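You operate a simulated robot arm through the tools that you are given. There is no shell and no other tool. Be economical: measure what you need, move in short steps, check, and stop when the job is done.

You run a simulated robot arm. Do the job below in one go: nothing can be reset, and whatever is moved stays where it is left.

Task
Measure beaker P1 with the probe: over 5.0 it goes on the OVER pad, otherwise on the UNDER pad.
Fine: Use the SAMPLE ring. Press HOLD once when WAIT has gone. Leave the probe down in the rinse beaker. Set down upright: what you pick out.

The check looks at the end state, three seconds after you hand in, the way a careful person would. Anything else that was tipped, shoved, dropped, spilled or broken makes it a failure.

Robot
A 6-joint arm with a two-finger gripper, on a carriage that runs on a rail from [-0.047, -1.498] to [0.027, 0.841] (x, y) and turns from -2.129 to 3.665 rad about z. Base frame: it is fixed where the carriage stands at the start and does not move with it; the origin is on the floor, on the carriage's upright axis, x ahead of it, y to its left, z up. Readings come in m, rad, newtons and seconds.
Its first joint turns from -2.897 to 2.897 rad. Places, roughly: cal button [0.5, 0.4, 0.9]; hold button [0.5, 0.2, 0.9]; probe [0.7, 0.4, 1]; probe arm [0.7, 0.4, 1.1]; probe display [0.5, 0.3, 0.9]; rinse ring [0.7, 0.4, 0.9]; sample ring [0.7, 0.2, 0.9]; top of the over pad [0.5, 0.1, 0.9]; top of the under pad [0.5, 0.5, 0.9]. Payload 2.54 kg.
The tool frame sits at the grasp point between the pads (the TCP): z along the fingers, y along the line on which they close. The tips reach 0.023 m beyond it. The gripper opens to 0.126 m. The gripper's body begins 0.082 m behind the TCP.
Orientation is that of the tool frame in the base frame, as [roll, pitch, yaw] about the fixed x, y, z axes, in that order (R = Rz(yaw) Ry(pitch) Rx(roll)). With the fingers straight down and closing along the base's y, the tool's x points along the base's -x, its y along +y and its z along -z.

Tools
- The arm moves only by the tool drive_tool. Its argument "steps" is a list of rows, each an object (a shift or turn left out is 0, a gripper value left out holds the last) with "travel": the shift along the base's x, y, z in units of 30 mm (1.0 is 30 mm), a list of three; "dr": the turn, a rotation vector about the base's x, y, z in units of 5 degrees (1.0 is 5 degrees), a list of three. In form: [{"travel": [tx, ty, tz], "dr": [rx, ry, rz]}, ...]. A call has 1 to 20 rows; each row shifts and turns the commanded pose from where the row before left it. "hand" is the opening, from 0 (shut) to 1 (fully open), set as the call begins (left out, the last holds). A call with a number of a shift or a turn outside -1 to 1 is refused whole. Rows are played at 5 a second. More than 0.05 m and 0.15 rad between two rows, or a gripper value outside its range, and nothing of the call is played. Where a pose cannot be reached the arm comes as near as it can. A force on the tool above 80 N (or 10 N above the force at the start of the call, whichever is more), or a blocked arm, ends the call early, and 0.2 s more pass. The fingers move at their own pace and stop on an object; they squeeze with about 26 N. The grip force told is the motor's: it shows also when the fingers shut on nothing. Time passes only in rows, and 0.2 s behind the last, so rows that do not move let the fingers close. The reply holds the time, the measured pose of the TCP, the force on the tool along the base axes, the opening and the grip force, in the units named above and with some noise, with the torque about the TCP (base axes, N m) and any sound that the robot's microphone picked up.
- Cameras (640 x 400 px; columns grow to the right, rows downward): "scene" is now at [0.0674, 0.1998, 1.5266]; the picture's right is [-0.00, -1.00, 0.00], its down [-0.55, 0.00, -0.83] and it looks along [0.83, -0.00, -0.55] (base axes); focal length 278 px, centre (320, 200). "wrist" rides on the gripper at [0.082, 0.014, -0.122] in the tool frame; the picture's right is [-0.17, 0.99, 0.00], its down [-0.79, -0.13, -0.60] and it looks along [-0.59, -0.10, 0.80] (tool axes); focal length 243 px, centre (320, 200). There is no depth. A picture from a camera that has moved, and an enlarged one, comes with that camera's place and axes in the base frame and with its lens.
- capture(camera): a new picture of that camera. The clock stands still meanwhile.
- lift_body(by): slides the trunk up (or, below 0, down) by that many m; the arm and the scene camera ride with it, the base frame stays. It gives what a move gives, with no picture.
- base_move(legs): drives the robot by 1 to 6 legs, each [ahead, left, turn to the left] in m, m and rad, along the robot's own axes; the way and the turn of a leg run together, so that a leg with both is an arc; at most 1.5 m and 3.142 rad a leg. The arm and the cameras ride along, it lands a little off, and it stops where it bumps. It keeps to its track: a leg is cut to what the track allows. It gives what a move gives.
- pan_tilt(pan, tilt): turns the head with the scene camera to pan (to the left, within 2.094 rad either way) and tilt (down, from -0.506 to 1.204), counted from straight ahead of the robot. It gives what a move gives.
- inspect(camera, box): a new picture of the part [left, top, right, bottom] of that camera's present view, enlarged. The clock stands still meanwhile.
- job_done(): hands the job in; it is judged then, once.

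Work in short steps. Places have to be worked out from the pictures, the camera data and where the tool is seen: move nearer, look again, correct. Check each grasp and each placing, and mend what went wrong. You have 120 turns and 98 pictures in all, those below and enlarged ones among them. Open the gripper and draw the arm clear of the work before you hand the job in, unless the task says otherwise; then end with one line.

The tools are called as a command line: name --argument value ..., lists and objects as JSON in quotes. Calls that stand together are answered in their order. drive_tool: Moves the arm, as the interface text tells. Its arguments: {"type":"object","properties":{"steps":{"type":"array"},"hand":{"type":"number"}},"required":["steps"]} The other tools are called the same way: lift_body (by) slides the trunk up or down; base_move (legs) drives the base; pan_tilt (pan, tilt) turns the head that bears the scene camera; capture (camera) takes a picture; inspect (camera, box) takes an enlarged picture of a part of a camera's view; job_done () hands the job in.

At the start:

```text
time_s: 0.0
position: [0.3987, 0.0849, 1.3349]
tool_rot: [3.142, -0.001, -3.141]
force: [0.2, 0.5, -0.2]
torque: [-0.01, 0.01, 0.02]
finger_gap: 0.1257
grip_force: 0.0
trunk travel left (down, up): [-0.325, 0.165]
robot x, y, heading: [-0.0027, 0.0011, 0.001]
head pan, tilt: [-0.003, 0.585]
```

scene: 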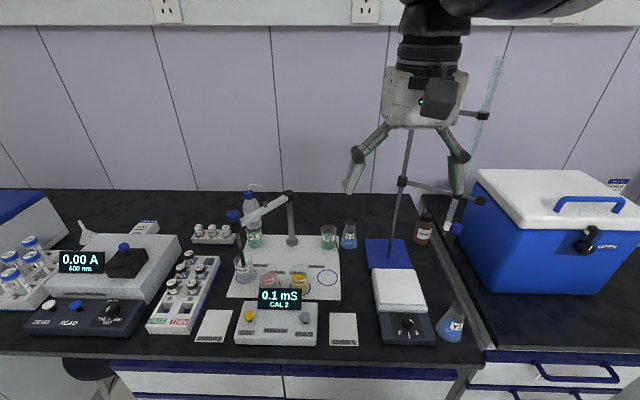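
wrist: 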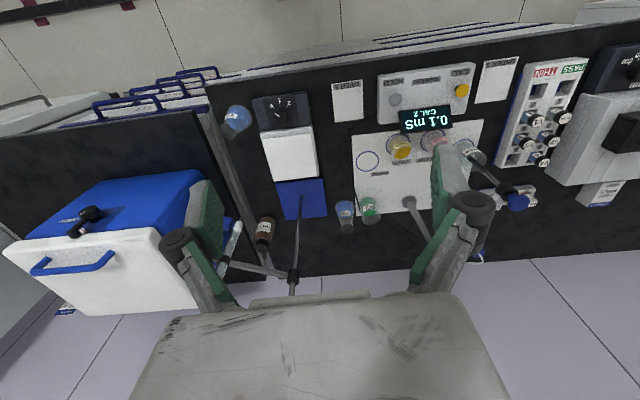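

Let me look closer at the probe station in the scene view.

inspect --camera "scene" --box '[190, 180, 370, 350]'

inspect --camera "wrist" --box '[320, 50, 540, 240]'

```text
2.35 times, centred on (280, 265) of scene
camera zoom: at [0.0674, 0.1998, 1.5266], right [0.0, -1.0, 0.0], down [-0.55, 0.0, -0.83], along [0.83, 0.0, -0.55], focal length 654 px, centre (414, 47)
```

zoom: 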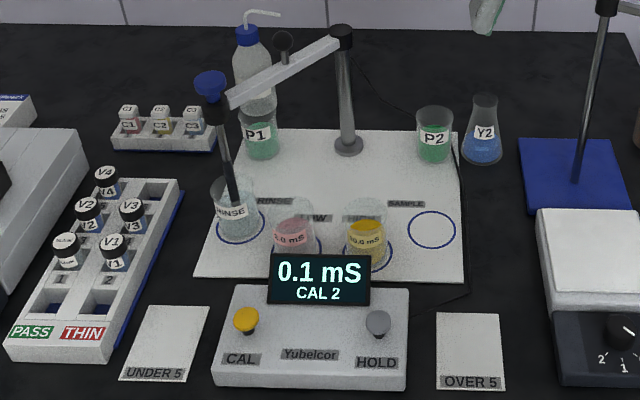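

```text
2.11 times, centred on (430, 145) of wrist
camera zoom: at [0.3166, 0.0966, 1.4576], right [0.17, 0.99, 0.0], down [0.79, -0.13, 0.6], along [0.59, -0.1, -0.8], focal length 511 px, centre (88, 316)
```

zoom: 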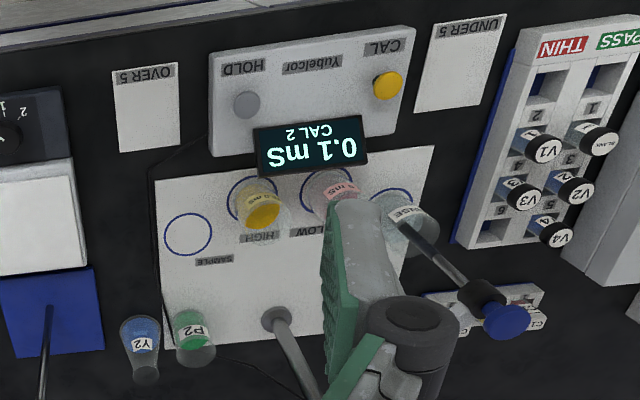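

Closer look at the probe, the boom and the labels.

inspect --camera "scene" --box '[220, 175, 320, 240]'

inspect --camera "scene" --box '[225, 235, 345, 310]'

```text
6.15 times, centred on (270, 208) of scene
camera zoom: at [0.0674, 0.1998, 1.5266], right [0.0, -1.0, 0.0], down [-0.55, 0.0, -0.83], along [0.83, 0.0, -0.55], focal length 1710 px, centre (628, 154)
```

zoom: 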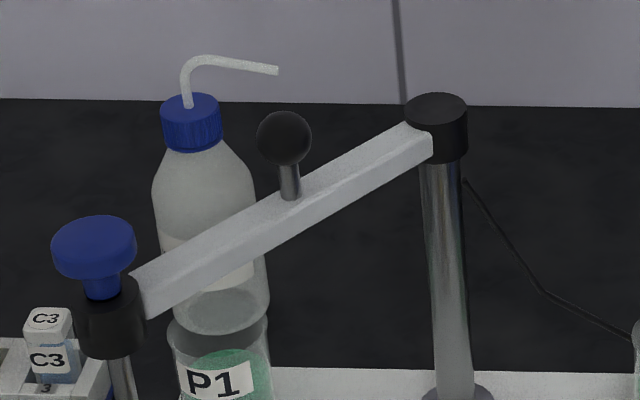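

```text
5.33 times, centred on (285, 272) of scene
camera zoom: at [0.0674, 0.1998, 1.5266], right [0.0, -1.0, 0.0], down [-0.55, 0.0, -0.83], along [0.83, 0.0, -0.55], focal length 1482 px, centre (507, -187)
```

zoom: 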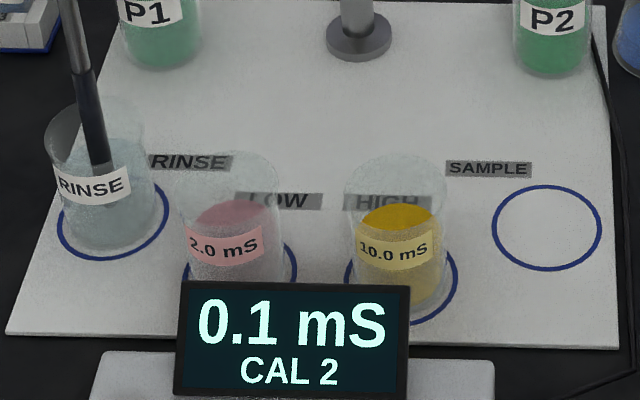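

The plate is at z≈0.85, the post at about (0.81, 0.30), and the rings sit about 0.2 m around it. P1 is at about (0.80, 0.43). I'll move the carriage left to get good reach and a fresh view.

base_move --legs '[[0, 0.28, 0]]'

capture --camera "scene"

capture --camera "wrist"

```text
time_s: 1.9
position: [0.4075, 0.361, 1.335]
tool_rot: [3.142, 0.0, -3.141]
force: [0.7, 0.7, 0.6]
torque: [-0.01, 0.01, 0.03]
finger_gap: 0.126
grip_force: 0.1
trunk travel left (down, up): [-0.325, 0.165]
robot x, y, heading: [0.01, 0.2721, 0.003]
head pan, tilt: [-0.003, 0.585]
```

```text
91 pictures are left
camera scene: at [0.076, 0.4765, 1.5266], right [0.0, -1.0, 0.0], down [-0.55, 0.0, -0.83], along [0.83, 0.0, -0.55], focal length 278 px, centre (320, 200)
```

scene: 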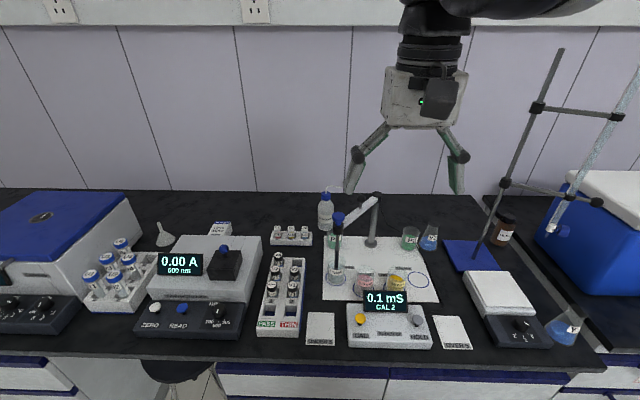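

```text
90 pictures are left
camera wrist: at [0.3253, 0.3734, 1.4576], right [0.17, 0.99, 0.0], down [0.79, -0.13, 0.6], along [0.59, -0.1, -0.8], focal length 243 px, centre (320, 200)
```

wrist: 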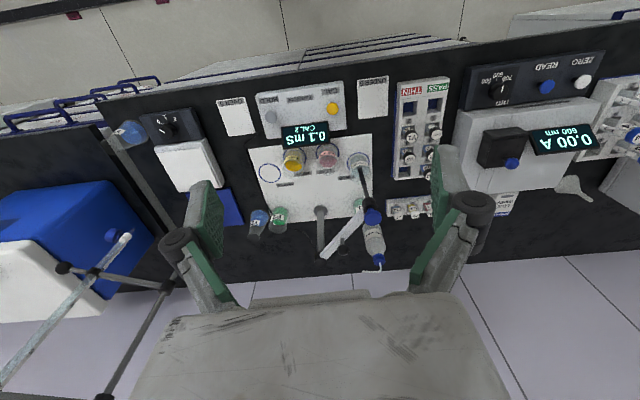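

Zooming both cameras for triangulation.

inspect --camera "scene" --box '[305, 180, 445, 310]'

inspect --camera "wrist" --box '[235, 120, 405, 280]'

```text
3.08 times, centred on (375, 245) of scene
camera zoom: at [0.076, 0.4765, 1.5266], right [0.0, -1.0, 0.0], down [-0.55, 0.0, -0.83], along [0.83, 0.0, -0.55], focal length 855 px, centre (151, 62)
```

zoom: 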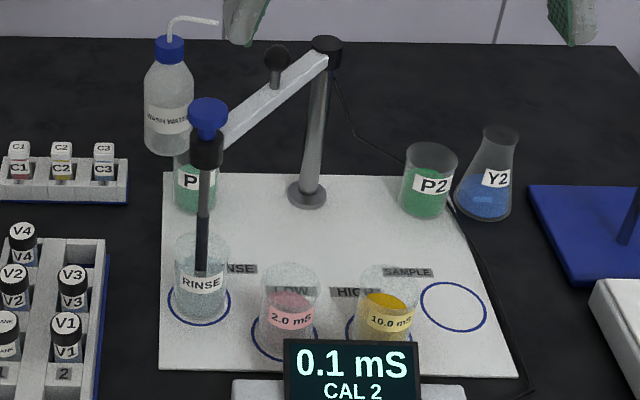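

```text
2.50 times, centred on (320, 200) of wrist
camera zoom: at [0.3253, 0.3734, 1.4576], right [0.17, 0.99, 0.0], down [0.79, -0.13, 0.6], along [0.59, -0.1, -0.8], focal length 606 px, centre (320, 200)
```

zoom: 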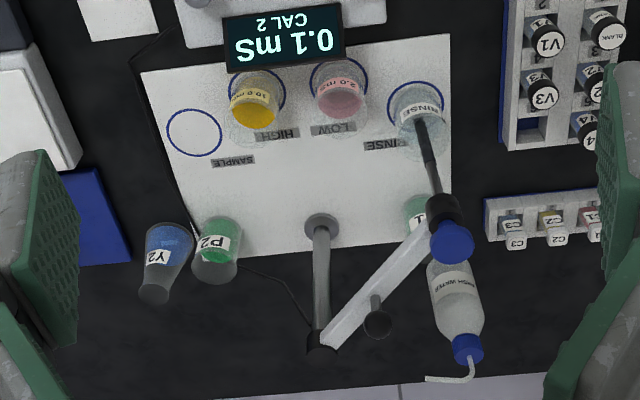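

P1 is at about (0.804, 0.427), with its rim at about 0.93. I'll go above it at z 1.22 with yaw turned −15°, so the wrist camera and body stay clear of the boom.

drive_tool --hand 0.68 --steps '[{"travel": [0.944, 0.157, -0.274], "dr": [0, 0, -0.2143]}, {"travel": [0.944, 0.157, -0.274], "dr": [0, 0, -0.2143]}, {"travel": [0.944, 0.157, -0.274], "dr": [0, 0, -0.2143]}, {"travel": [0.944, 0.157, -0.274], "dr": [0, 0, -0.2143]}, {"travel": [0.944, 0.157, -0.274], "dr": [0, 0, -0.2143]}, {"travel": [0.944, 0.157, -0.274], "dr": [0, 0, -0.2143]}, {"travel": [0.944, 0.157, -0.274], "dr": [0, 0, -0.2143]}, {"travel": [0.944, 0.157, -0.274], "dr": [0, 0, -0.2143]}, {"travel": [0.944, 0.157, -0.274], "dr": [0, 0, -0.2143]}, {"travel": [0.944, 0.157, -0.274], "dr": [0, 0, -0.2143]}, {"travel": [0.944, 0.157, -0.274], "dr": [0, 0, -0.2143]}, {"travel": [0.944, 0.157, -0.274], "dr": [0, 0, -0.2143]}, {"travel": [0.944, 0.157, -0.274], "dr": [0, 0, -0.2143]}, {"travel": [0.944, 0.157, -0.274], "dr": [0, 0, -0.2143]}, {}]'

capture --camera "scene"

capture --camera "wrist"

```text
time_s: 5.1
position: [0.8061, 0.4269, 1.2201]
tool_rot: [3.14, -0.001, 2.881]
force: [0.3, -0.8, 0.0]
torque: [-0.02, 0.03, 0.0]
finger_gap: 0.0857
grip_force: 0.1
trunk travel left (down, up): [-0.325, 0.165]
robot x, y, heading: [0.0105, 0.2763, -0.002]
head pan, tilt: [-0.003, 0.585]
```

```text
87 pictures are left
camera scene: at [0.0769, 0.4765, 1.5265], right [0.0, -1.0, 0.0], down [-0.55, 0.0, -0.83], along [0.83, 0.0, -0.55], focal length 278 px, centre (320, 200)
```

scene: 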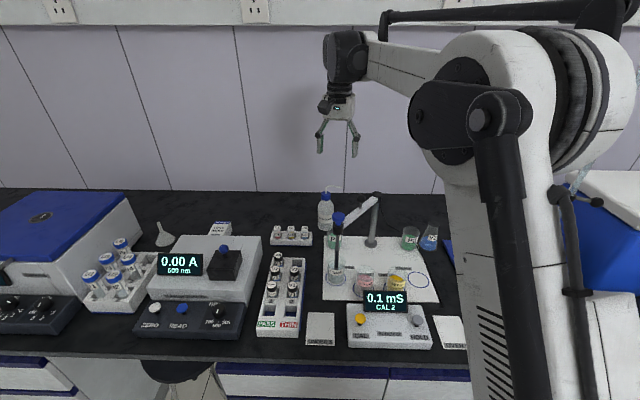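

```text
86 pictures are left
camera wrist: at [0.7298, 0.4591, 1.3421], right [0.41, 0.91, 0.0], down [0.73, -0.33, 0.6], along [0.54, -0.25, -0.8], focal length 243 px, centre (320, 200)
```

wrist: 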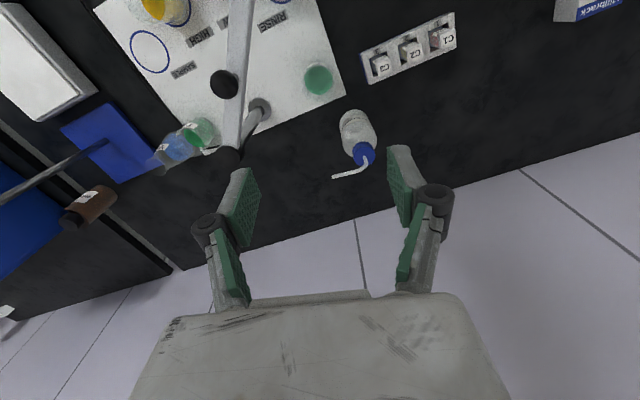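

P1 refined to about (0.803, 0.423), and the knob is at (0.737, 0.350). I'll descend part way with a small correction and recheck.

drive_tool --steps '[{"travel": [-0.1, -0.13, -0.95]}, {"travel": [0, 0, -0.95]}, {"travel": [0, 0, -0.95]}, {"travel": [0, 0, -0.95]}, {"travel": [0, 0, -0.95]}, {"travel": [0, 0, -0.95]}, {"travel": [0, 0, -0.95]}, {}]'

capture --camera "wrist"

inspect --camera "scene" --box '[290, 130, 430, 260]'

```text
time_s: 6.9
position: [0.8005, 0.4226, 1.0204]
tool_rot: [-3.141, 0.002, 2.879]
force: [-0.7, 0.4, 0.0]
torque: [-0.02, -0.01, 0.0]
finger_gap: 0.0856
grip_force: 0.2
trunk travel left (down, up): [-0.325, 0.165]
robot x, y, heading: [0.0085, 0.2752, -0.005]
head pan, tilt: [-0.003, 0.585]
```

```text
85 pictures are left
camera wrist: at [0.7255, 0.4557, 1.142], right [0.41, 0.91, 0.0], down [0.73, -0.33, 0.6], along [0.54, -0.25, -0.8], focal length 243 px, centre (320, 200)
```

wrist: 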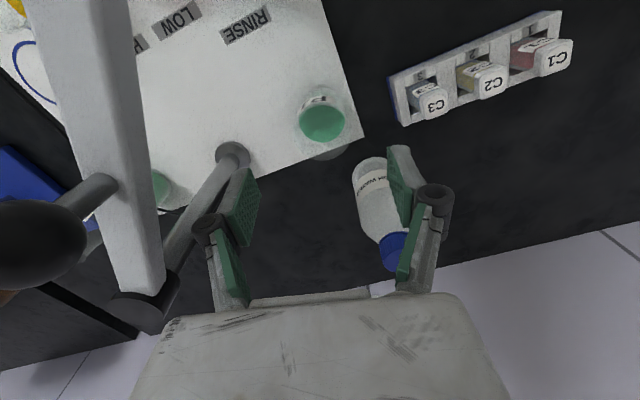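

```text
3.08 times, centred on (360, 195) of scene
camera zoom: at [0.0763, 0.4764, 1.5266], right [0.0, -1.0, 0.0], down [-0.55, 0.0, -0.83], along [0.83, 0.0, -0.55], focal length 855 px, centre (197, 215)
```

zoom: 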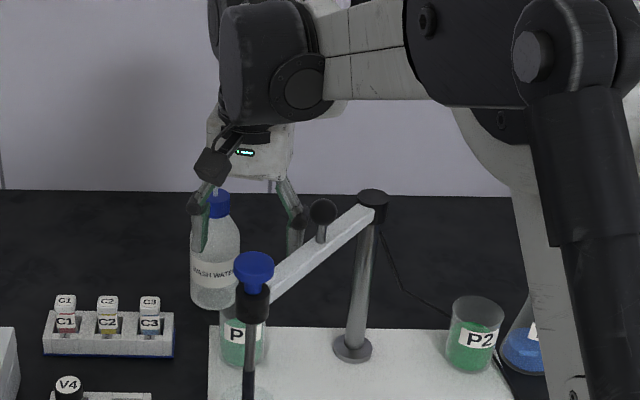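

The beaker is aligned, but the forearm would come down on the boom's knob. I'll rise and move the carriage left so the arm reaches in from the left instead.

drive_tool --steps '[{"travel": [0, 0, 1]}, {"travel": [0, 0, 1]}, {"travel": [0, 0, 1]}, {"travel": [0, 0, 1]}, {"travel": [0, 0, 1]}, {"travel": [0, 0, 1]}, {"travel": [0, 0, 1]}, {"travel": [-1, 0, 0.5]}, {"travel": [-1, 0, 0]}, {"travel": [-1, 0, 0]}]'

base_move --legs '[[0, 0.45, 0]]'

capture --camera "scene"

```text
time_s: 9.1
position: [0.7126, 0.4245, 1.2486]
tool_rot: [3.142, 0.0, 2.879]
force: [0.0, 0.6, 0.1]
torque: [0.04, 0.04, 0.02]
finger_gap: 0.0857
grip_force: 0.0
trunk travel left (down, up): [-0.325, 0.165]
robot x, y, heading: [0.0112, 0.2756, -0.0]
head pan, tilt: [-0.003, 0.585]
```

```text
time_s: 11.9
position: [0.7278, 0.8762, 1.2482]
tool_rot: [3.141, -0.001, 2.875]
force: [-1.1, -0.2, -0.1]
torque: [-0.01, -0.01, -0.01]
finger_gap: 0.0856
grip_force: 0.0
trunk travel left (down, up): [-0.325, 0.165]
robot x, y, heading: [0.023, 0.7321, -0.006]
head pan, tilt: [-0.003, 0.585]
```

```text
83 pictures are left
camera scene: at [0.0917, 0.9323, 1.5266], right [-0.01, -1.0, 0.0], down [-0.55, 0.0, -0.83], along [0.83, -0.01, -0.55], focal length 278 px, centre (320, 200)
```

scene: 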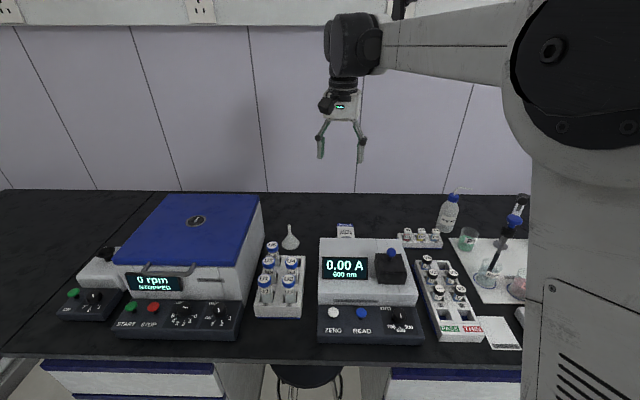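

Now back over P1 from the new carriage position, still at z 1.25.

drive_tool --steps '[{"travel": [0.156, -0.944, 0]}, {"travel": [0.156, -0.944, 0]}, {"travel": [0.156, -0.944, 0]}, {"travel": [0.156, -0.944, 0]}, {"travel": [0.156, -0.944, 0]}, {"travel": [0.156, -0.944, 0]}, {"travel": [0.156, -0.944, 0]}, {"travel": [0.156, -0.944, 0]}, {"travel": [0.156, -0.944, 0]}, {"travel": [0.156, -0.944, 0]}, {"travel": [0.156, -0.944, 0]}, {"travel": [0.156, -0.944, 0]}, {"travel": [0.156, -0.944, 0]}, {"travel": [0.156, -0.944, 0]}, {"travel": [0.156, -0.944, 0]}, {"travel": [0.156, -0.944, 0]}, {}]'

pan_tilt --pan -0.6 --tilt 0.45

capture --camera "scene"

capture --camera "wrist"

```text
time_s: 15.5
position: [0.8024, 0.4245, 1.2484]
tool_rot: [3.14, 0.0, 2.875]
force: [-0.1, 0.0, 0.4]
torque: [0.04, 0.01, -0.03]
finger_gap: 0.0857
grip_force: 0.2
trunk travel left (down, up): [-0.325, 0.165]
robot x, y, heading: [0.0226, 0.7303, 0.002]
head pan, tilt: [-0.003, 0.585]
```

```text
time_s: 16.5
position: [0.8029, 0.4236, 1.2476]
tool_rot: [-3.141, 0.001, 2.875]
force: [0.0, -0.1, -0.1]
torque: [0.01, 0.02, 0.01]
finger_gap: 0.0856
grip_force: 0.0
trunk travel left (down, up): [-0.325, 0.165]
robot x, y, heading: [0.0251, 0.7328, -0.004]
head pan, tilt: [-0.6, 0.45]
```

```text
82 pictures are left
camera scene: at [0.0784, 0.8807, 1.5387], right [-0.57, -0.82, 0.0], down [-0.36, 0.25, -0.9], along [0.74, -0.51, -0.44], focal length 278 px, centre (320, 200)
```

scene: 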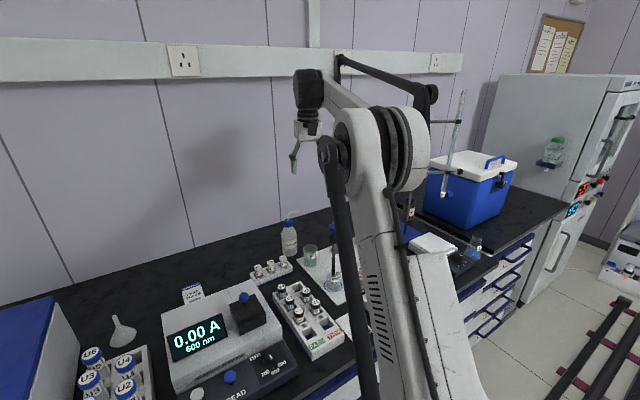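

```text
81 pictures are left
camera wrist: at [0.7268, 0.4579, 1.3703], right [0.42, 0.91, 0.0], down [0.73, -0.34, 0.6], along [0.54, -0.25, -0.8], focal length 243 px, centre (320, 200)
```

wrist: 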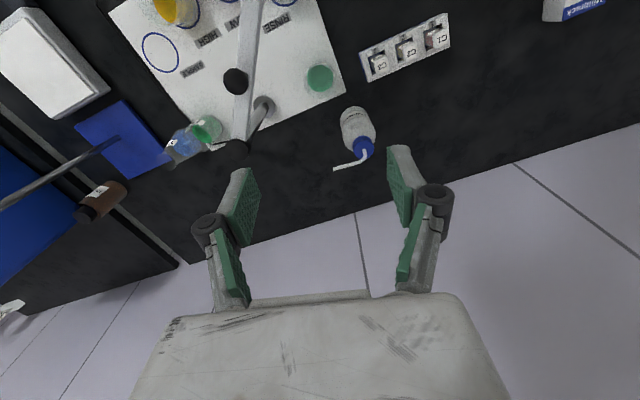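

From here the forearm would still foul the boom's knob, since the forearm is offset to the right. Safer plan: lift the probe by its cap, swing the boom to the empty SAMPLE side, fetch P1 to a temporary clear spot, then swing the probe back. First I'll reposition the arm and carriage.

drive_tool --steps '[{"travel": [-1, 0.8, 0]}, {"travel": [-1, 0.8, 0]}, {"travel": [-1, 0.8, 0]}, {"travel": [-1, 0.8, 0]}, {"travel": [-1, 0.8, 0]}, {"travel": [-1, 0.8, 0]}, {"travel": [-1, 0.8, 0]}, {"travel": [-1, 0.8, 0]}, {"travel": [-1, 0.8, 0]}, {"travel": [-1, 0.8, 0]}]'

base_move --legs '[[0, -0.45, 0]]'

pan_tilt --pan 0 --tilt 0.585

capture --camera "scene"

capture --camera "wrist"

```text
time_s: 18.7
position: [0.5043, 0.6637, 1.2492]
tool_rot: [-3.141, -0.002, 2.874]
force: [0.1, -0.1, -0.6]
torque: [-0.01, 0.01, -0.06]
finger_gap: 0.0855
grip_force: 0.1
trunk travel left (down, up): [-0.325, 0.165]
robot x, y, heading: [0.0207, 0.7336, -0.003]
head pan, tilt: [-0.6, 0.45]
```

```text
time_s: 21.4
position: [0.4909, 0.2231, 1.2471]
tool_rot: [-3.141, 0.0, 2.884]
force: [-0.1, -0.3, 0.8]
torque: [-0.03, -0.01, 0.02]
finger_gap: 0.0856
grip_force: 0.0
trunk travel left (down, up): [-0.325, 0.165]
robot x, y, heading: [0.0103, 0.2885, 0.003]
head pan, tilt: [-0.6, 0.45]
```

```text
time_s: 22.4
position: [0.4913, 0.2238, 1.2491]
tool_rot: [3.141, -0.002, 2.884]
force: [0.1, 0.9, 0.6]
torque: [0.04, -0.02, 0.04]
finger_gap: 0.0857
grip_force: 0.0
trunk travel left (down, up): [-0.325, 0.165]
robot x, y, heading: [0.0138, 0.288, 0.005]
head pan, tilt: [0.0, 0.585]
```

```text
80 pictures are left
camera scene: at [0.0759, 0.4886, 1.5266], right [0.0, -1.0, 0.0], down [-0.55, 0.0, -0.83], along [0.83, 0.0, -0.55], focal length 278 px, centre (320, 200)
```

scene: 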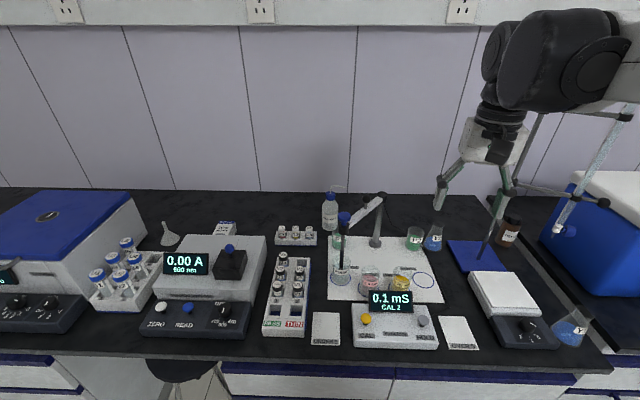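

```text
79 pictures are left
camera wrist: at [0.4147, 0.2556, 1.3711], right [0.41, 0.91, 0.0], down [0.73, -0.33, 0.6], along [0.54, -0.25, -0.8], focal length 243 px, centre (320, 200)
```

wrist: 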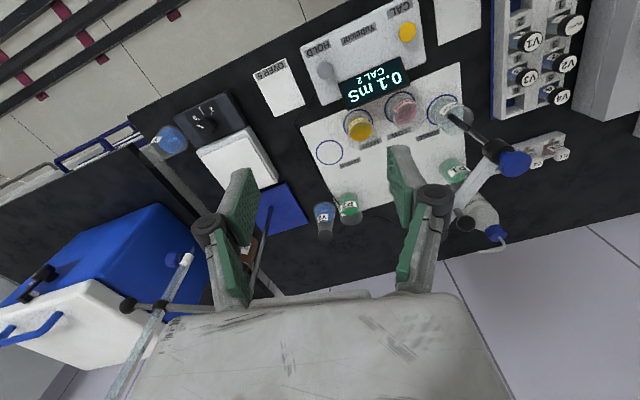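

The cap triangulates to about (0.659, 0.427, 1.09). I'll hover above it at z 1.20, closing perpendicular to the boom.

drive_tool --hand 0.6 --steps '[{"travel": [0.7, 0.846, -0.204], "dr": [0, 0, -0.63]}, {"travel": [0.7, 0.846, -0.204], "dr": [0, 0, -0.63]}, {"travel": [0.7, 0.846, -0.204], "dr": [0, 0, -0.63]}, {"travel": [0.7, 0.846, -0.204], "dr": [0, 0, -0.63]}, {"travel": [0.7, 0.846, -0.204], "dr": [0, 0, -0.63]}, {"travel": [0.7, 0.846, -0.204], "dr": [0, 0, -0.63]}, {"travel": [0.7, 0.846, -0.204], "dr": [0, 0, -0.63]}, {"travel": [0.7, 0.846, -0.204], "dr": [0, 0, -0.63]}, {}]'

inspect --camera "scene" --box '[290, 120, 430, 250]'

capture --camera "wrist"

```text
time_s: 24.4
position: [0.659, 0.4244, 1.1995]
tool_rot: [3.141, 0.001, 2.441]
force: [0.8, -0.3, 0.2]
torque: [-0.03, 0.0, 0.02]
finger_gap: 0.0758
grip_force: 0.1
trunk travel left (down, up): [-0.325, 0.165]
robot x, y, heading: [0.0104, 0.2912, 0.004]
head pan, tilt: [0.0, 0.585]
```

```text
3.08 times, centred on (360, 185) of scene
camera zoom: at [0.0766, 0.4889, 1.5265], right [0.0, -1.0, 0.0], down [-0.55, 0.0, -0.83], along [0.83, 0.0, -0.55], focal length 855 px, centre (197, 246)
```

zoom: 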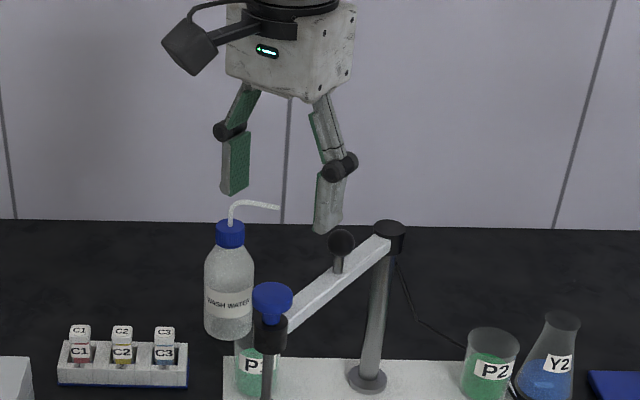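

```text
77 pictures are left
camera wrist: at [0.6046, 0.4871, 1.3215], right [0.76, 0.65, 0.0], down [0.52, -0.61, 0.6], along [0.39, -0.46, -0.8], focal length 243 px, centre (320, 200)
```

wrist: 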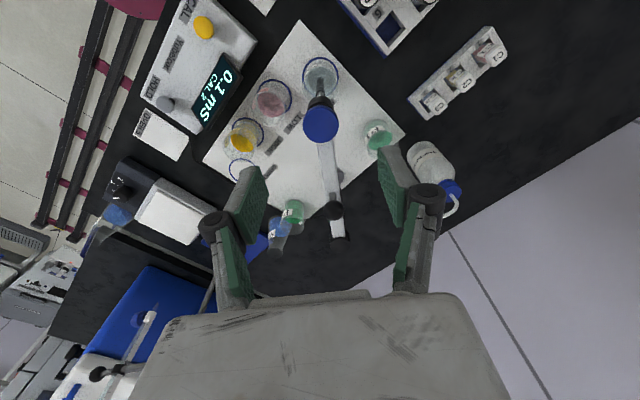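

Aligned in the closing direction; 5 mm outward is needed. Descend to z 1.093 around the cap.

drive_tool --steps '[{"travel": [-0.13, 0.1, -0.7]}, {"travel": [0, 0, -0.95]}, {"travel": [0, 0, -0.95]}, {"travel": [0, 0, -0.95]}, {}]'

inspect --camera "scene" --box '[290, 150, 400, 250]'

capture --camera "wrist"

```text
time_s: 25.6
position: [0.6561, 0.4285, 1.0927]
tool_rot: [-3.142, 0.001, 2.443]
force: [0.2, 0.1, 1.0]
torque: [-0.01, 0.01, 0.0]
finger_gap: 0.0757
grip_force: 0.0
trunk travel left (down, up): [-0.325, 0.165]
robot x, y, heading: [0.0081, 0.2888, -0.002]
head pan, tilt: [0.0, 0.585]
```

```text
4.00 times, centred on (345, 200) of scene
camera zoom: at [0.0762, 0.4887, 1.5265], right [0.0, -1.0, 0.0], down [-0.55, 0.0, -0.83], along [0.83, 0.0, -0.55], focal length 1112 px, centre (220, 200)
```

zoom: 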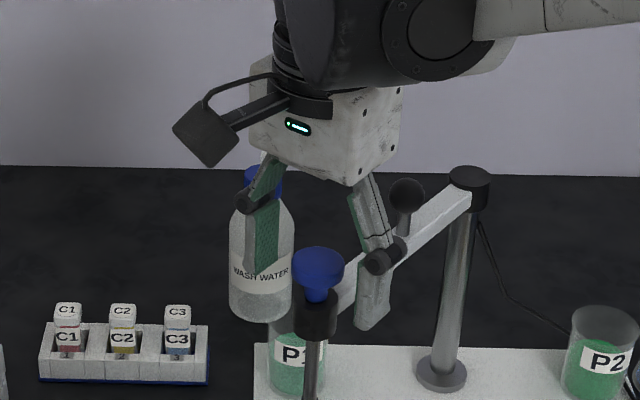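

```text
75 pictures are left
camera wrist: at [0.6007, 0.4901, 1.215], right [0.76, 0.65, 0.0], down [0.52, -0.61, 0.6], along [0.39, -0.45, -0.8], focal length 243 px, centre (320, 200)
```

wrist: 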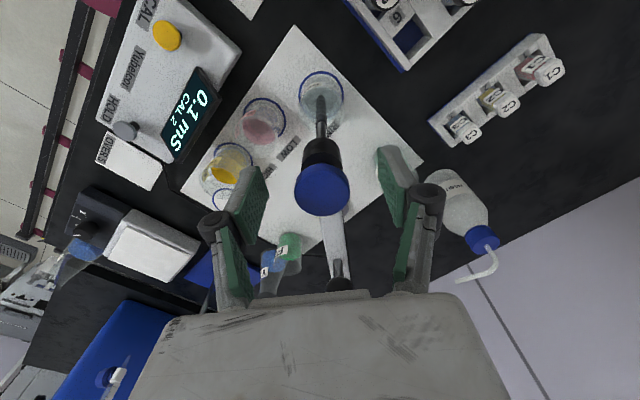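

The fingers straddle the cap and look centred, so I'll close.

drive_tool --hand 0 --steps '[{}, {}, {}, {}, {}]'

inspect --camera "scene" --box '[290, 150, 400, 250]'

```text
time_s: 26.8
position: [0.655, 0.4285, 1.0929]
tool_rot: [3.14, 0.0, 2.444]
force: [-1.0, -0.1, -2.5]
torque: [-0.01, 0.0, 0.01]
finger_gap: 0.0314
grip_force: 45.2
trunk travel left (down, up): [-0.325, 0.165]
robot x, y, heading: [0.0079, 0.2852, -0.003]
head pan, tilt: [0.0, 0.585]
```

```text
4.00 times, centred on (345, 200) of scene
camera zoom: at [0.076, 0.4887, 1.5265], right [0.0, -1.0, 0.0], down [-0.55, 0.0, -0.83], along [0.83, 0.0, -0.55], focal length 1112 px, centre (220, 200)
```

zoom: 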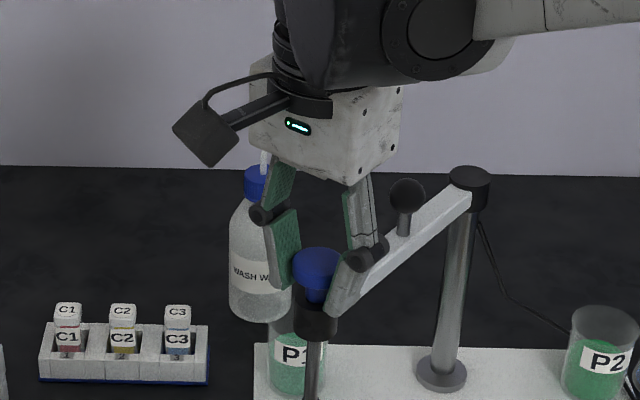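

The cap is gripped at 31 mm. Lifting gently.

drive_tool --steps '[{"travel": [0, 0, 0.5]}, {"travel": [0, 0, 0.5]}, {}]'

capture --camera "scene"

```text
time_s: 27.6
position: [0.6549, 0.4294, 1.125]
tool_rot: [3.141, 0.0, 2.442]
force: [-0.5, -2.8, 0.2]
torque: [-0.07, 0.09, -0.37]
finger_gap: 0.0312
grip_force: 44.4
trunk travel left (down, up): [-0.325, 0.165]
robot x, y, heading: [0.0057, 0.2889, 0.006]
head pan, tilt: [0.0, 0.585]
```

```text
73 pictures are left
camera scene: at [0.0759, 0.4883, 1.5266], right [0.0, -1.0, 0.0], down [-0.55, 0.0, -0.83], along [0.83, 0.0, -0.55], focal length 278 px, centre (320, 200)
```

scene: 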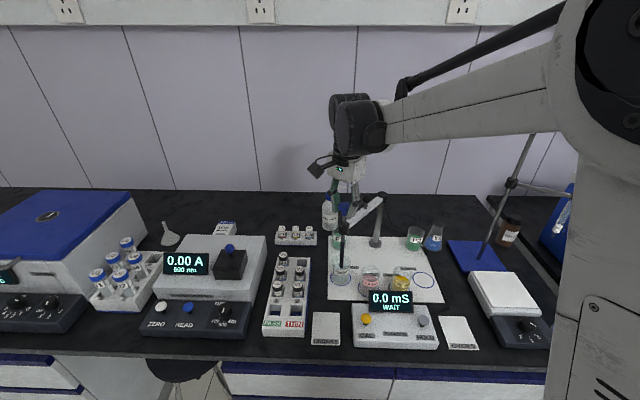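

Works: the reading went to 0.0 WAIT with little force. I'll lift on towards +80 mm.

drive_tool --steps '[{"travel": [0, 0, 0.6]}, {"travel": [0, 0, 0.6]}, {"travel": [0, 0, 0.6]}, {}]'

inspect --camera "scene" --box '[290, 150, 450, 310]'

```text
time_s: 28.6
position: [0.6558, 0.4308, 1.1758]
tool_rot: [-3.139, -0.002, 2.444]
force: [-2.6, 0.9, -65.4]
torque: [0.2, 0.3, -0.08]
finger_gap: 0.0332
grip_force: 44.9
trunk travel left (down, up): [-0.325, 0.165]
robot x, y, heading: [0.0098, 0.2894, 0.001]
head pan, tilt: [0.0, 0.585]
```

```text
2.50 times, centred on (370, 230) of scene
camera zoom: at [0.0798, 0.4899, 1.5256], right [0.0, -1.0, 0.0], down [-0.55, 0.0, -0.83], along [0.83, 0.0, -0.55], focal length 695 px, centre (195, 125)
```

zoom: 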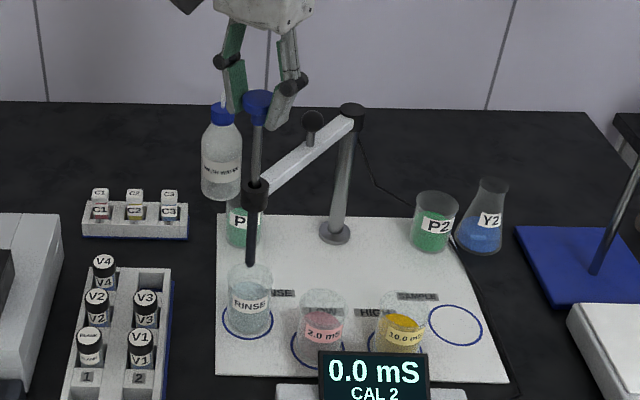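

That hit the upper stop (65 N). I'll back off ~4 mm and check the force; the tip appears to be at z≈0.95, above the rims.

drive_tool --steps '[{"travel": [0, 0, -0.13]}, {}, {}]'

inspect --camera "scene" --box '[315, 170, 375, 310]'

```text
time_s: 29.4
position: [0.6561, 0.4291, 1.1739]
tool_rot: [-3.14, -0.001, 2.443]
force: [5.4, -0.2, 0.7]
torque: [-0.04, -0.29, 0.6]
finger_gap: 0.033
grip_force: 44.9
trunk travel left (down, up): [-0.325, 0.165]
robot x, y, heading: [0.0091, 0.2882, 0.005]
head pan, tilt: [0.0, 0.585]
```

```text
2.86 times, centred on (345, 240) of scene
camera zoom: at [0.0764, 0.4886, 1.5268], right [0.0, -1.0, 0.0], down [-0.55, 0.0, -0.83], along [0.83, 0.0, -0.55], focal length 794 px, centre (249, 86)
```

zoom: 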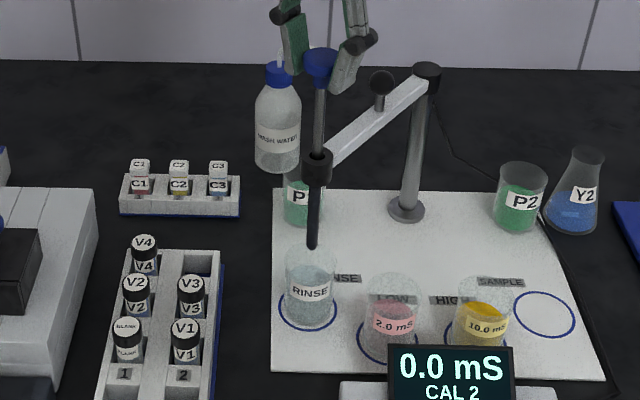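

The tip clears the rim. Test swing of 10° along the arc about the post.

drive_tool --steps '[{"travel": [-0.36, -0.471, 0], "dr": [0, 0, 1]}, {"travel": [-0.318, -0.501, 0], "dr": [0, 0, 1]}, {}]'

inspect --camera "scene" --box '[290, 150, 450, 310]'

```text
time_s: 30.2
position: [0.6338, 0.3984, 1.1756]
tool_rot: [3.141, -0.001, 2.618]
force: [9.5, -7.4, 1.3]
torque: [-0.21, -0.31, -0.2]
finger_gap: 0.0331
grip_force: 45.2
trunk travel left (down, up): [-0.325, 0.165]
robot x, y, heading: [0.0082, 0.2917, -0.0]
head pan, tilt: [0.0, 0.585]
```

```text
2.50 times, centred on (370, 230) of scene
camera zoom: at [0.0769, 0.4878, 1.5266], right [0.0, -1.0, 0.0], down [-0.55, 0.0, -0.83], along [0.83, 0.0, -0.55], focal length 695 px, centre (195, 125)
```

zoom: 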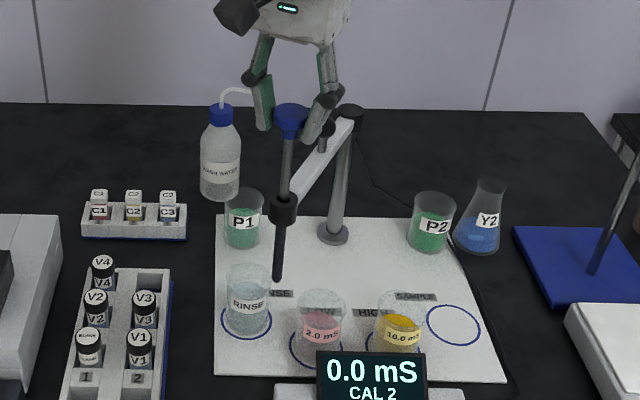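

The boom swings. Continuing the arc to the SAMPLE side.

drive_tool --steps '[{"travel": [-0.203, -0.567, 0], "dr": [0, 0, 1]}, {"travel": [-0.226, -0.549, 0], "dr": [0, 0, 1]}, {"travel": [-0.177, -0.566, 0], "dr": [0, 0, 1]}, {"travel": [-0.127, -0.579, 0], "dr": [0, 0, 1]}, {"travel": [-0.076, -0.588, 0], "dr": [0, 0, 1]}, {"travel": [-0.025, -0.593, 0], "dr": [0, 0, 1]}, {"travel": [0.027, -0.593, 0], "dr": [0, 0, 1]}, {"travel": [0.078, -0.588, 0], "dr": [0, 0, 1]}, {"travel": [0.129, -0.579, 0], "dr": [0, 0, 1]}, {"travel": [0.179, -0.566, 0], "dr": [0, 0, 1]}, {"travel": [0.228, -0.548, 0], "dr": [0, 0, 1]}, {"travel": [0.275, -0.526, 0], "dr": [0, 0, 1]}, {"travel": [0.32, -0.5, 0], "dr": [0, 0, 1]}, {"travel": [0.234, -0.314, 0], "dr": [0, 0, 0.66]}, {}]'

capture --camera "scene"

capture --camera "wrist"

```text
time_s: 33.4
position: [0.6522, 0.1681, 1.1748]
tool_rot: [3.14, 0.0, -2.473]
force: [-23.4, -21.0, -10.9]
torque: [-0.26, 0.26, -0.26]
finger_gap: 0.0329
grip_force: 45.1
trunk travel left (down, up): [-0.325, 0.165]
robot x, y, heading: [0.01, 0.2852, 0.001]
head pan, tilt: [0.0, 0.585]
```

```text
69 pictures are left
camera scene: at [0.0742, 0.4864, 1.5269], right [0.0, -1.0, 0.0], down [-0.55, 0.0, -0.83], along [0.83, 0.0, -0.55], focal length 278 px, centre (320, 200)
```

scene: 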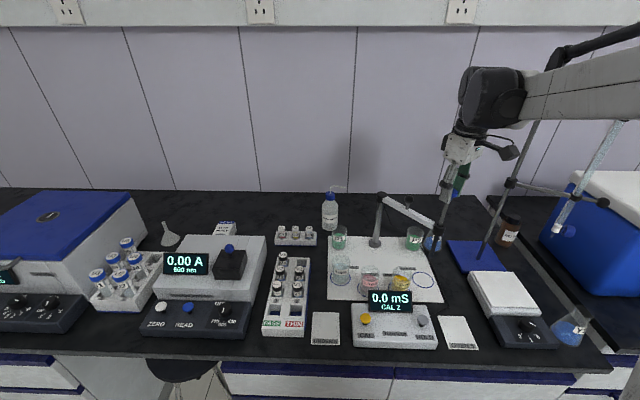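

```text
68 pictures are left
camera wrist: at [0.5788, 0.1266, 1.2965], right [-0.48, 0.88, 0.0], down [0.7, 0.39, 0.6], along [0.53, 0.29, -0.8], focal length 243 px, centre (320, 200)
```

wrist: 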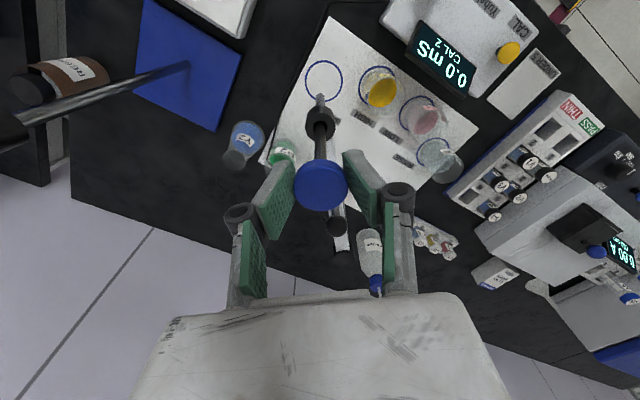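

The boom is at the SAMPLE side, with radial strain of ~30 N because my arc centre was slightly off. I'll relax outward a few mm and look.

drive_tool --steps '[{"travel": [-0.12, -0.1, 0]}, {}]'

inspect --camera "scene" --box '[350, 150, 510, 310]'

```text
time_s: 34.0
position: [0.6506, 0.1687, 1.1739]
tool_rot: [-3.14, 0.002, -2.471]
force: [3.5, 1.9, 1.0]
torque: [0.59, -0.86, -0.18]
finger_gap: 0.033
grip_force: 45.5
trunk travel left (down, up): [-0.325, 0.165]
robot x, y, heading: [0.0056, 0.2869, 0.004]
head pan, tilt: [0.0, 0.585]
```

```text
2.50 times, centred on (430, 230) of scene
camera zoom: at [0.0759, 0.4892, 1.5266], right [0.0, -1.0, 0.0], down [-0.55, 0.0, -0.83], along [0.83, 0.0, -0.55], focal length 695 px, centre (45, 125)
```

zoom: 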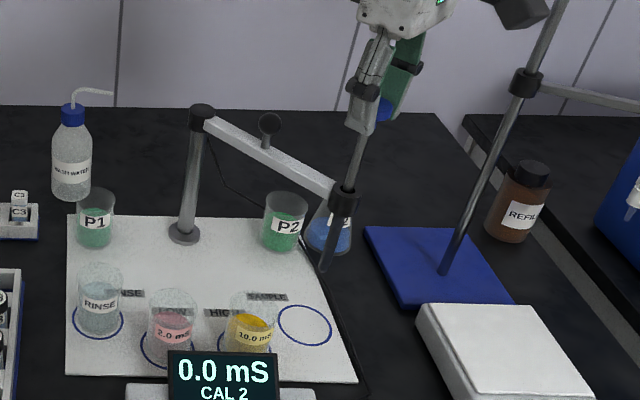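

The probe tip is over the SAMPLE ring area and the forces are relaxed. I'll lower the probe there over the empty plate before releasing.

drive_tool --steps '[{"travel": [0, 0, -0.5]}, {"travel": [0, 0, -0.5]}, {"travel": [0, 0, -0.5]}, {"travel": [0, 0, -0.5]}, {"travel": [0, 0, -0.4]}, {}]'

inspect --camera "scene" --box '[350, 150, 510, 310]'

```text
time_s: 35.4
position: [0.6516, 0.1688, 1.1008]
tool_rot: [-3.141, -0.001, -2.472]
force: [20.2, 17.4, -0.1]
torque: [0.36, -0.55, -0.05]
finger_gap: 0.0327
grip_force: 45.6
trunk travel left (down, up): [-0.325, 0.165]
robot x, y, heading: [0.009, 0.2878, 0.004]
head pan, tilt: [0.0, 0.585]
```

```text
2.50 times, centred on (430, 230) of scene
camera zoom: at [0.0778, 0.4903, 1.5262], right [0.0, -1.0, 0.0], down [-0.55, 0.0, -0.83], along [0.83, 0.0, -0.55], focal length 695 px, centre (45, 125)
```

zoom: 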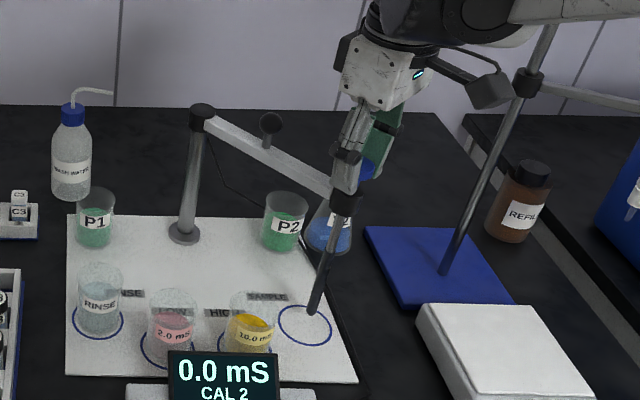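

Lowered. Release the cap and rise clear.

drive_tool --hand 0.6 --steps '[{}, {}, {}, {"travel": [0, 0, 0.7]}, {"travel": [0, 0, 1]}, {"travel": [0, 0, 1]}, {"travel": [0, 0, 1]}, {"travel": [-0.5, 0, 1]}]'

inspect --camera "scene" --box '[310, 170, 470, 310]'

```text
time_s: 37.2
position: [0.6344, 0.1667, 1.2428]
tool_rot: [3.141, 0.0, -2.474]
force: [0.7, 1.0, 0.0]
torque: [0.02, 0.02, -0.02]
finger_gap: 0.0757
grip_force: 0.1
trunk travel left (down, up): [-0.325, 0.165]
robot x, y, heading: [0.0062, 0.2869, 0.003]
head pan, tilt: [0.0, 0.585]
```

```text
2.86 times, centred on (390, 240) of scene
camera zoom: at [0.0765, 0.4886, 1.5265], right [0.0, -1.0, 0.0], down [-0.55, 0.0, -0.83], along [0.83, 0.0, -0.55], focal length 794 px, centre (120, 86)
```

zoom: 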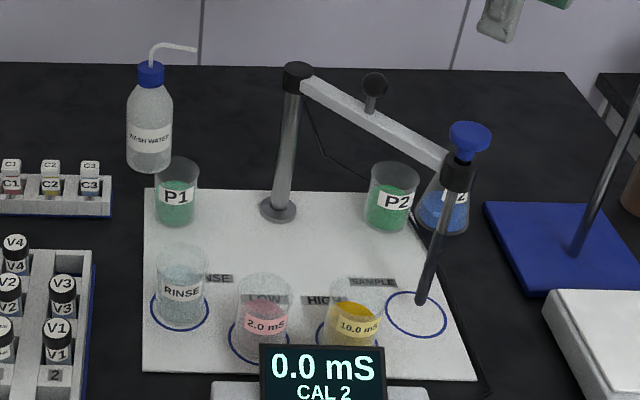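

The reading station is intact and the boom is parked right. P1 is at about (0.801, 0.421). I'll turn the yaw to 180°, tuck in, and move the carriage left so the arm reaches P1 from the left, clear of the post.

drive_tool --hand 0.68 --steps '[{"travel": [-0.6, 0.25, 0], "dr": [0, 0, -0.95]}, {"travel": [-0.6, 0.25, 0], "dr": [0, 0, -0.95]}, {"travel": [-0.6, 0.25, 0], "dr": [0, 0, -0.95]}, {"travel": [-0.6, 0.25, 0], "dr": [0, 0, -0.95]}, {"travel": [-0.6, 0.25, 0], "dr": [0, 0, -0.95]}, {"travel": [-0.6, 0.25, 0], "dr": [0, 0, -0.95]}, {"travel": [-0.6, 0.25, 0], "dr": [0, 0, -0.95]}, {"travel": [-0.6, 0.25, 0], "dr": [0, 0, -1]}]'

base_move --legs '[[0, 0.5, 0]]'

```text
time_s: 39.0
position: [0.4907, 0.2275, 1.2421]
tool_rot: [3.142, -0.001, -3.141]
force: [-0.2, -0.9, -0.5]
torque: [0.01, 0.01, 0.02]
finger_gap: 0.0859
grip_force: 0.1
trunk travel left (down, up): [-0.325, 0.165]
robot x, y, heading: [0.0082, 0.2854, 0.004]
head pan, tilt: [0.0, 0.585]
```

```text
time_s: 41.9
position: [0.5063, 0.7256, 1.2428]
tool_rot: [3.14, -0.001, 3.141]
force: [-0.4, 0.1, 0.3]
torque: [-0.02, 0.0, 0.01]
finger_gap: 0.0855
grip_force: 0.0
trunk travel left (down, up): [-0.325, 0.165]
robot x, y, heading: [0.0239, 0.784, 0.005]
head pan, tilt: [0.0, 0.585]
```

Move over P1.

drive_tool --steps '[{"travel": [0.894, -0.924, 0]}, {"travel": [0.894, -0.924, 0]}, {"travel": [0.894, -0.924, 0]}, {"travel": [0.894, -0.924, 0]}, {"travel": [0.894, -0.924, 0]}, {"travel": [0.894, -0.924, 0]}, {"travel": [0.894, -0.924, 0]}, {"travel": [0.894, -0.924, 0]}, {"travel": [0.894, -0.924, 0]}, {"travel": [0.894, -0.924, 0]}, {"travel": [0.894, -0.924, 0]}, {"travel": [0, 0, -1]}, {"travel": [0, 0, -1]}, {"travel": [0, 0, -1]}, {"travel": [0, 0, -1]}, {}]'

capture --camera "wrist"

pan_tilt --pan -0.5 --tilt 0.5

capture --camera "scene"

```text
time_s: 45.3
position: [0.8028, 0.4204, 1.1206]
tool_rot: [3.14, 0.0, 3.139]
force: [-0.5, 0.8, 0.5]
torque: [0.0, 0.02, -0.02]
finger_gap: 0.0858
grip_force: 0.1
trunk travel left (down, up): [-0.325, 0.165]
robot x, y, heading: [0.0235, 0.7859, 0.001]
head pan, tilt: [0.0, 0.585]
```

```text
64 pictures are left
camera wrist: at [0.7207, 0.4322, 1.2429], right [0.17, 0.99, 0.0], down [0.79, -0.13, 0.6], along [0.59, -0.1, -0.8], focal length 243 px, centre (320, 200)
```

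wrist: 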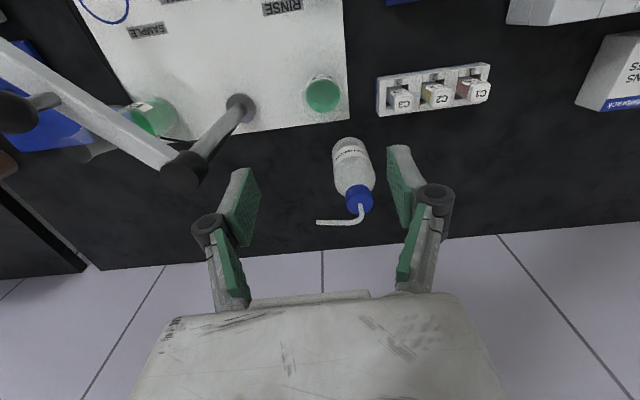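

```text
time_s: 46.3
position: [0.8027, 0.4198, 1.1202]
tool_rot: [3.141, 0.001, 3.14]
force: [0.0, 0.2, 0.1]
torque: [0.02, -0.01, 0.0]
finger_gap: 0.0859
grip_force: 0.1
trunk travel left (down, up): [-0.325, 0.165]
robot x, y, heading: [0.0244, 0.7854, 0.002]
head pan, tilt: [-0.499, 0.499]
```

```text
63 pictures are left
camera scene: at [0.0832, 0.944, 1.5342], right [-0.48, -0.88, 0.0], down [-0.42, 0.23, -0.88], along [0.77, -0.42, -0.48], focal length 278 px, centre (320, 200)
```

scene: 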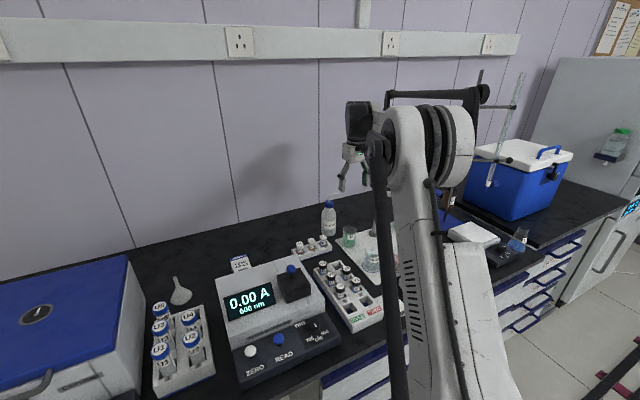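

P1 seen at about (0.806, 0.421), so the hand is aligned. I'll descend to z≈0.985 and check clearances.

drive_tool --steps '[{"travel": [0.05, 0.02, -0.9]}, {"travel": [0, 0, -0.9]}, {"travel": [0, 0, -0.9]}, {"travel": [0, 0, -0.9]}, {"travel": [0, 0, -0.9]}, {}]'

capture --camera "wrist"

inspect --camera "scene" --box '[290, 90, 430, 280]'

```text
time_s: 47.7
position: [0.8037, 0.4216, 0.9863]
tool_rot: [-3.141, 0.001, 3.139]
force: [0.6, 0.0, -0.4]
torque: [-0.01, 0.03, -0.01]
finger_gap: 0.0855
grip_force: 0.0
trunk travel left (down, up): [-0.325, 0.165]
robot x, y, heading: [0.0243, 0.7881, 0.002]
head pan, tilt: [-0.499, 0.499]
```

```text
62 pictures are left
camera wrist: at [0.7222, 0.434, 1.1087], right [0.17, 0.99, 0.0], down [0.79, -0.13, 0.6], along [0.59, -0.1, -0.8], focal length 243 px, centre (320, 200)
```

wrist: 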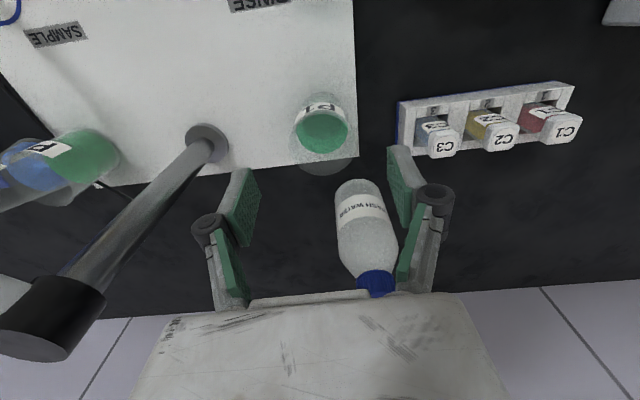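

```text
2.11 times, centred on (360, 185) of scene
camera zoom: at [0.0834, 0.9439, 1.5343], right [-0.48, -0.88, 0.0], down [-0.42, 0.23, -0.88], along [0.77, -0.42, -0.48], focal length 585 px, centre (236, 232)
```

zoom: 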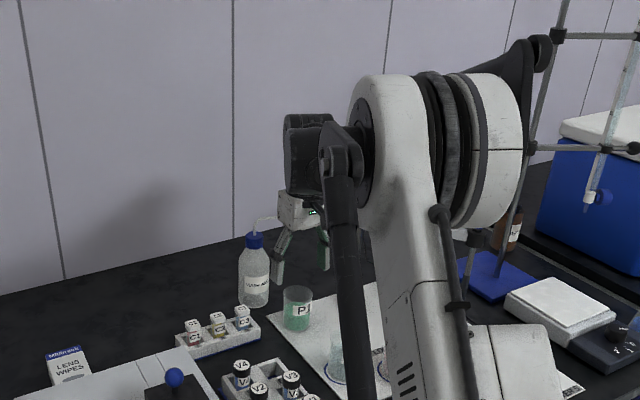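

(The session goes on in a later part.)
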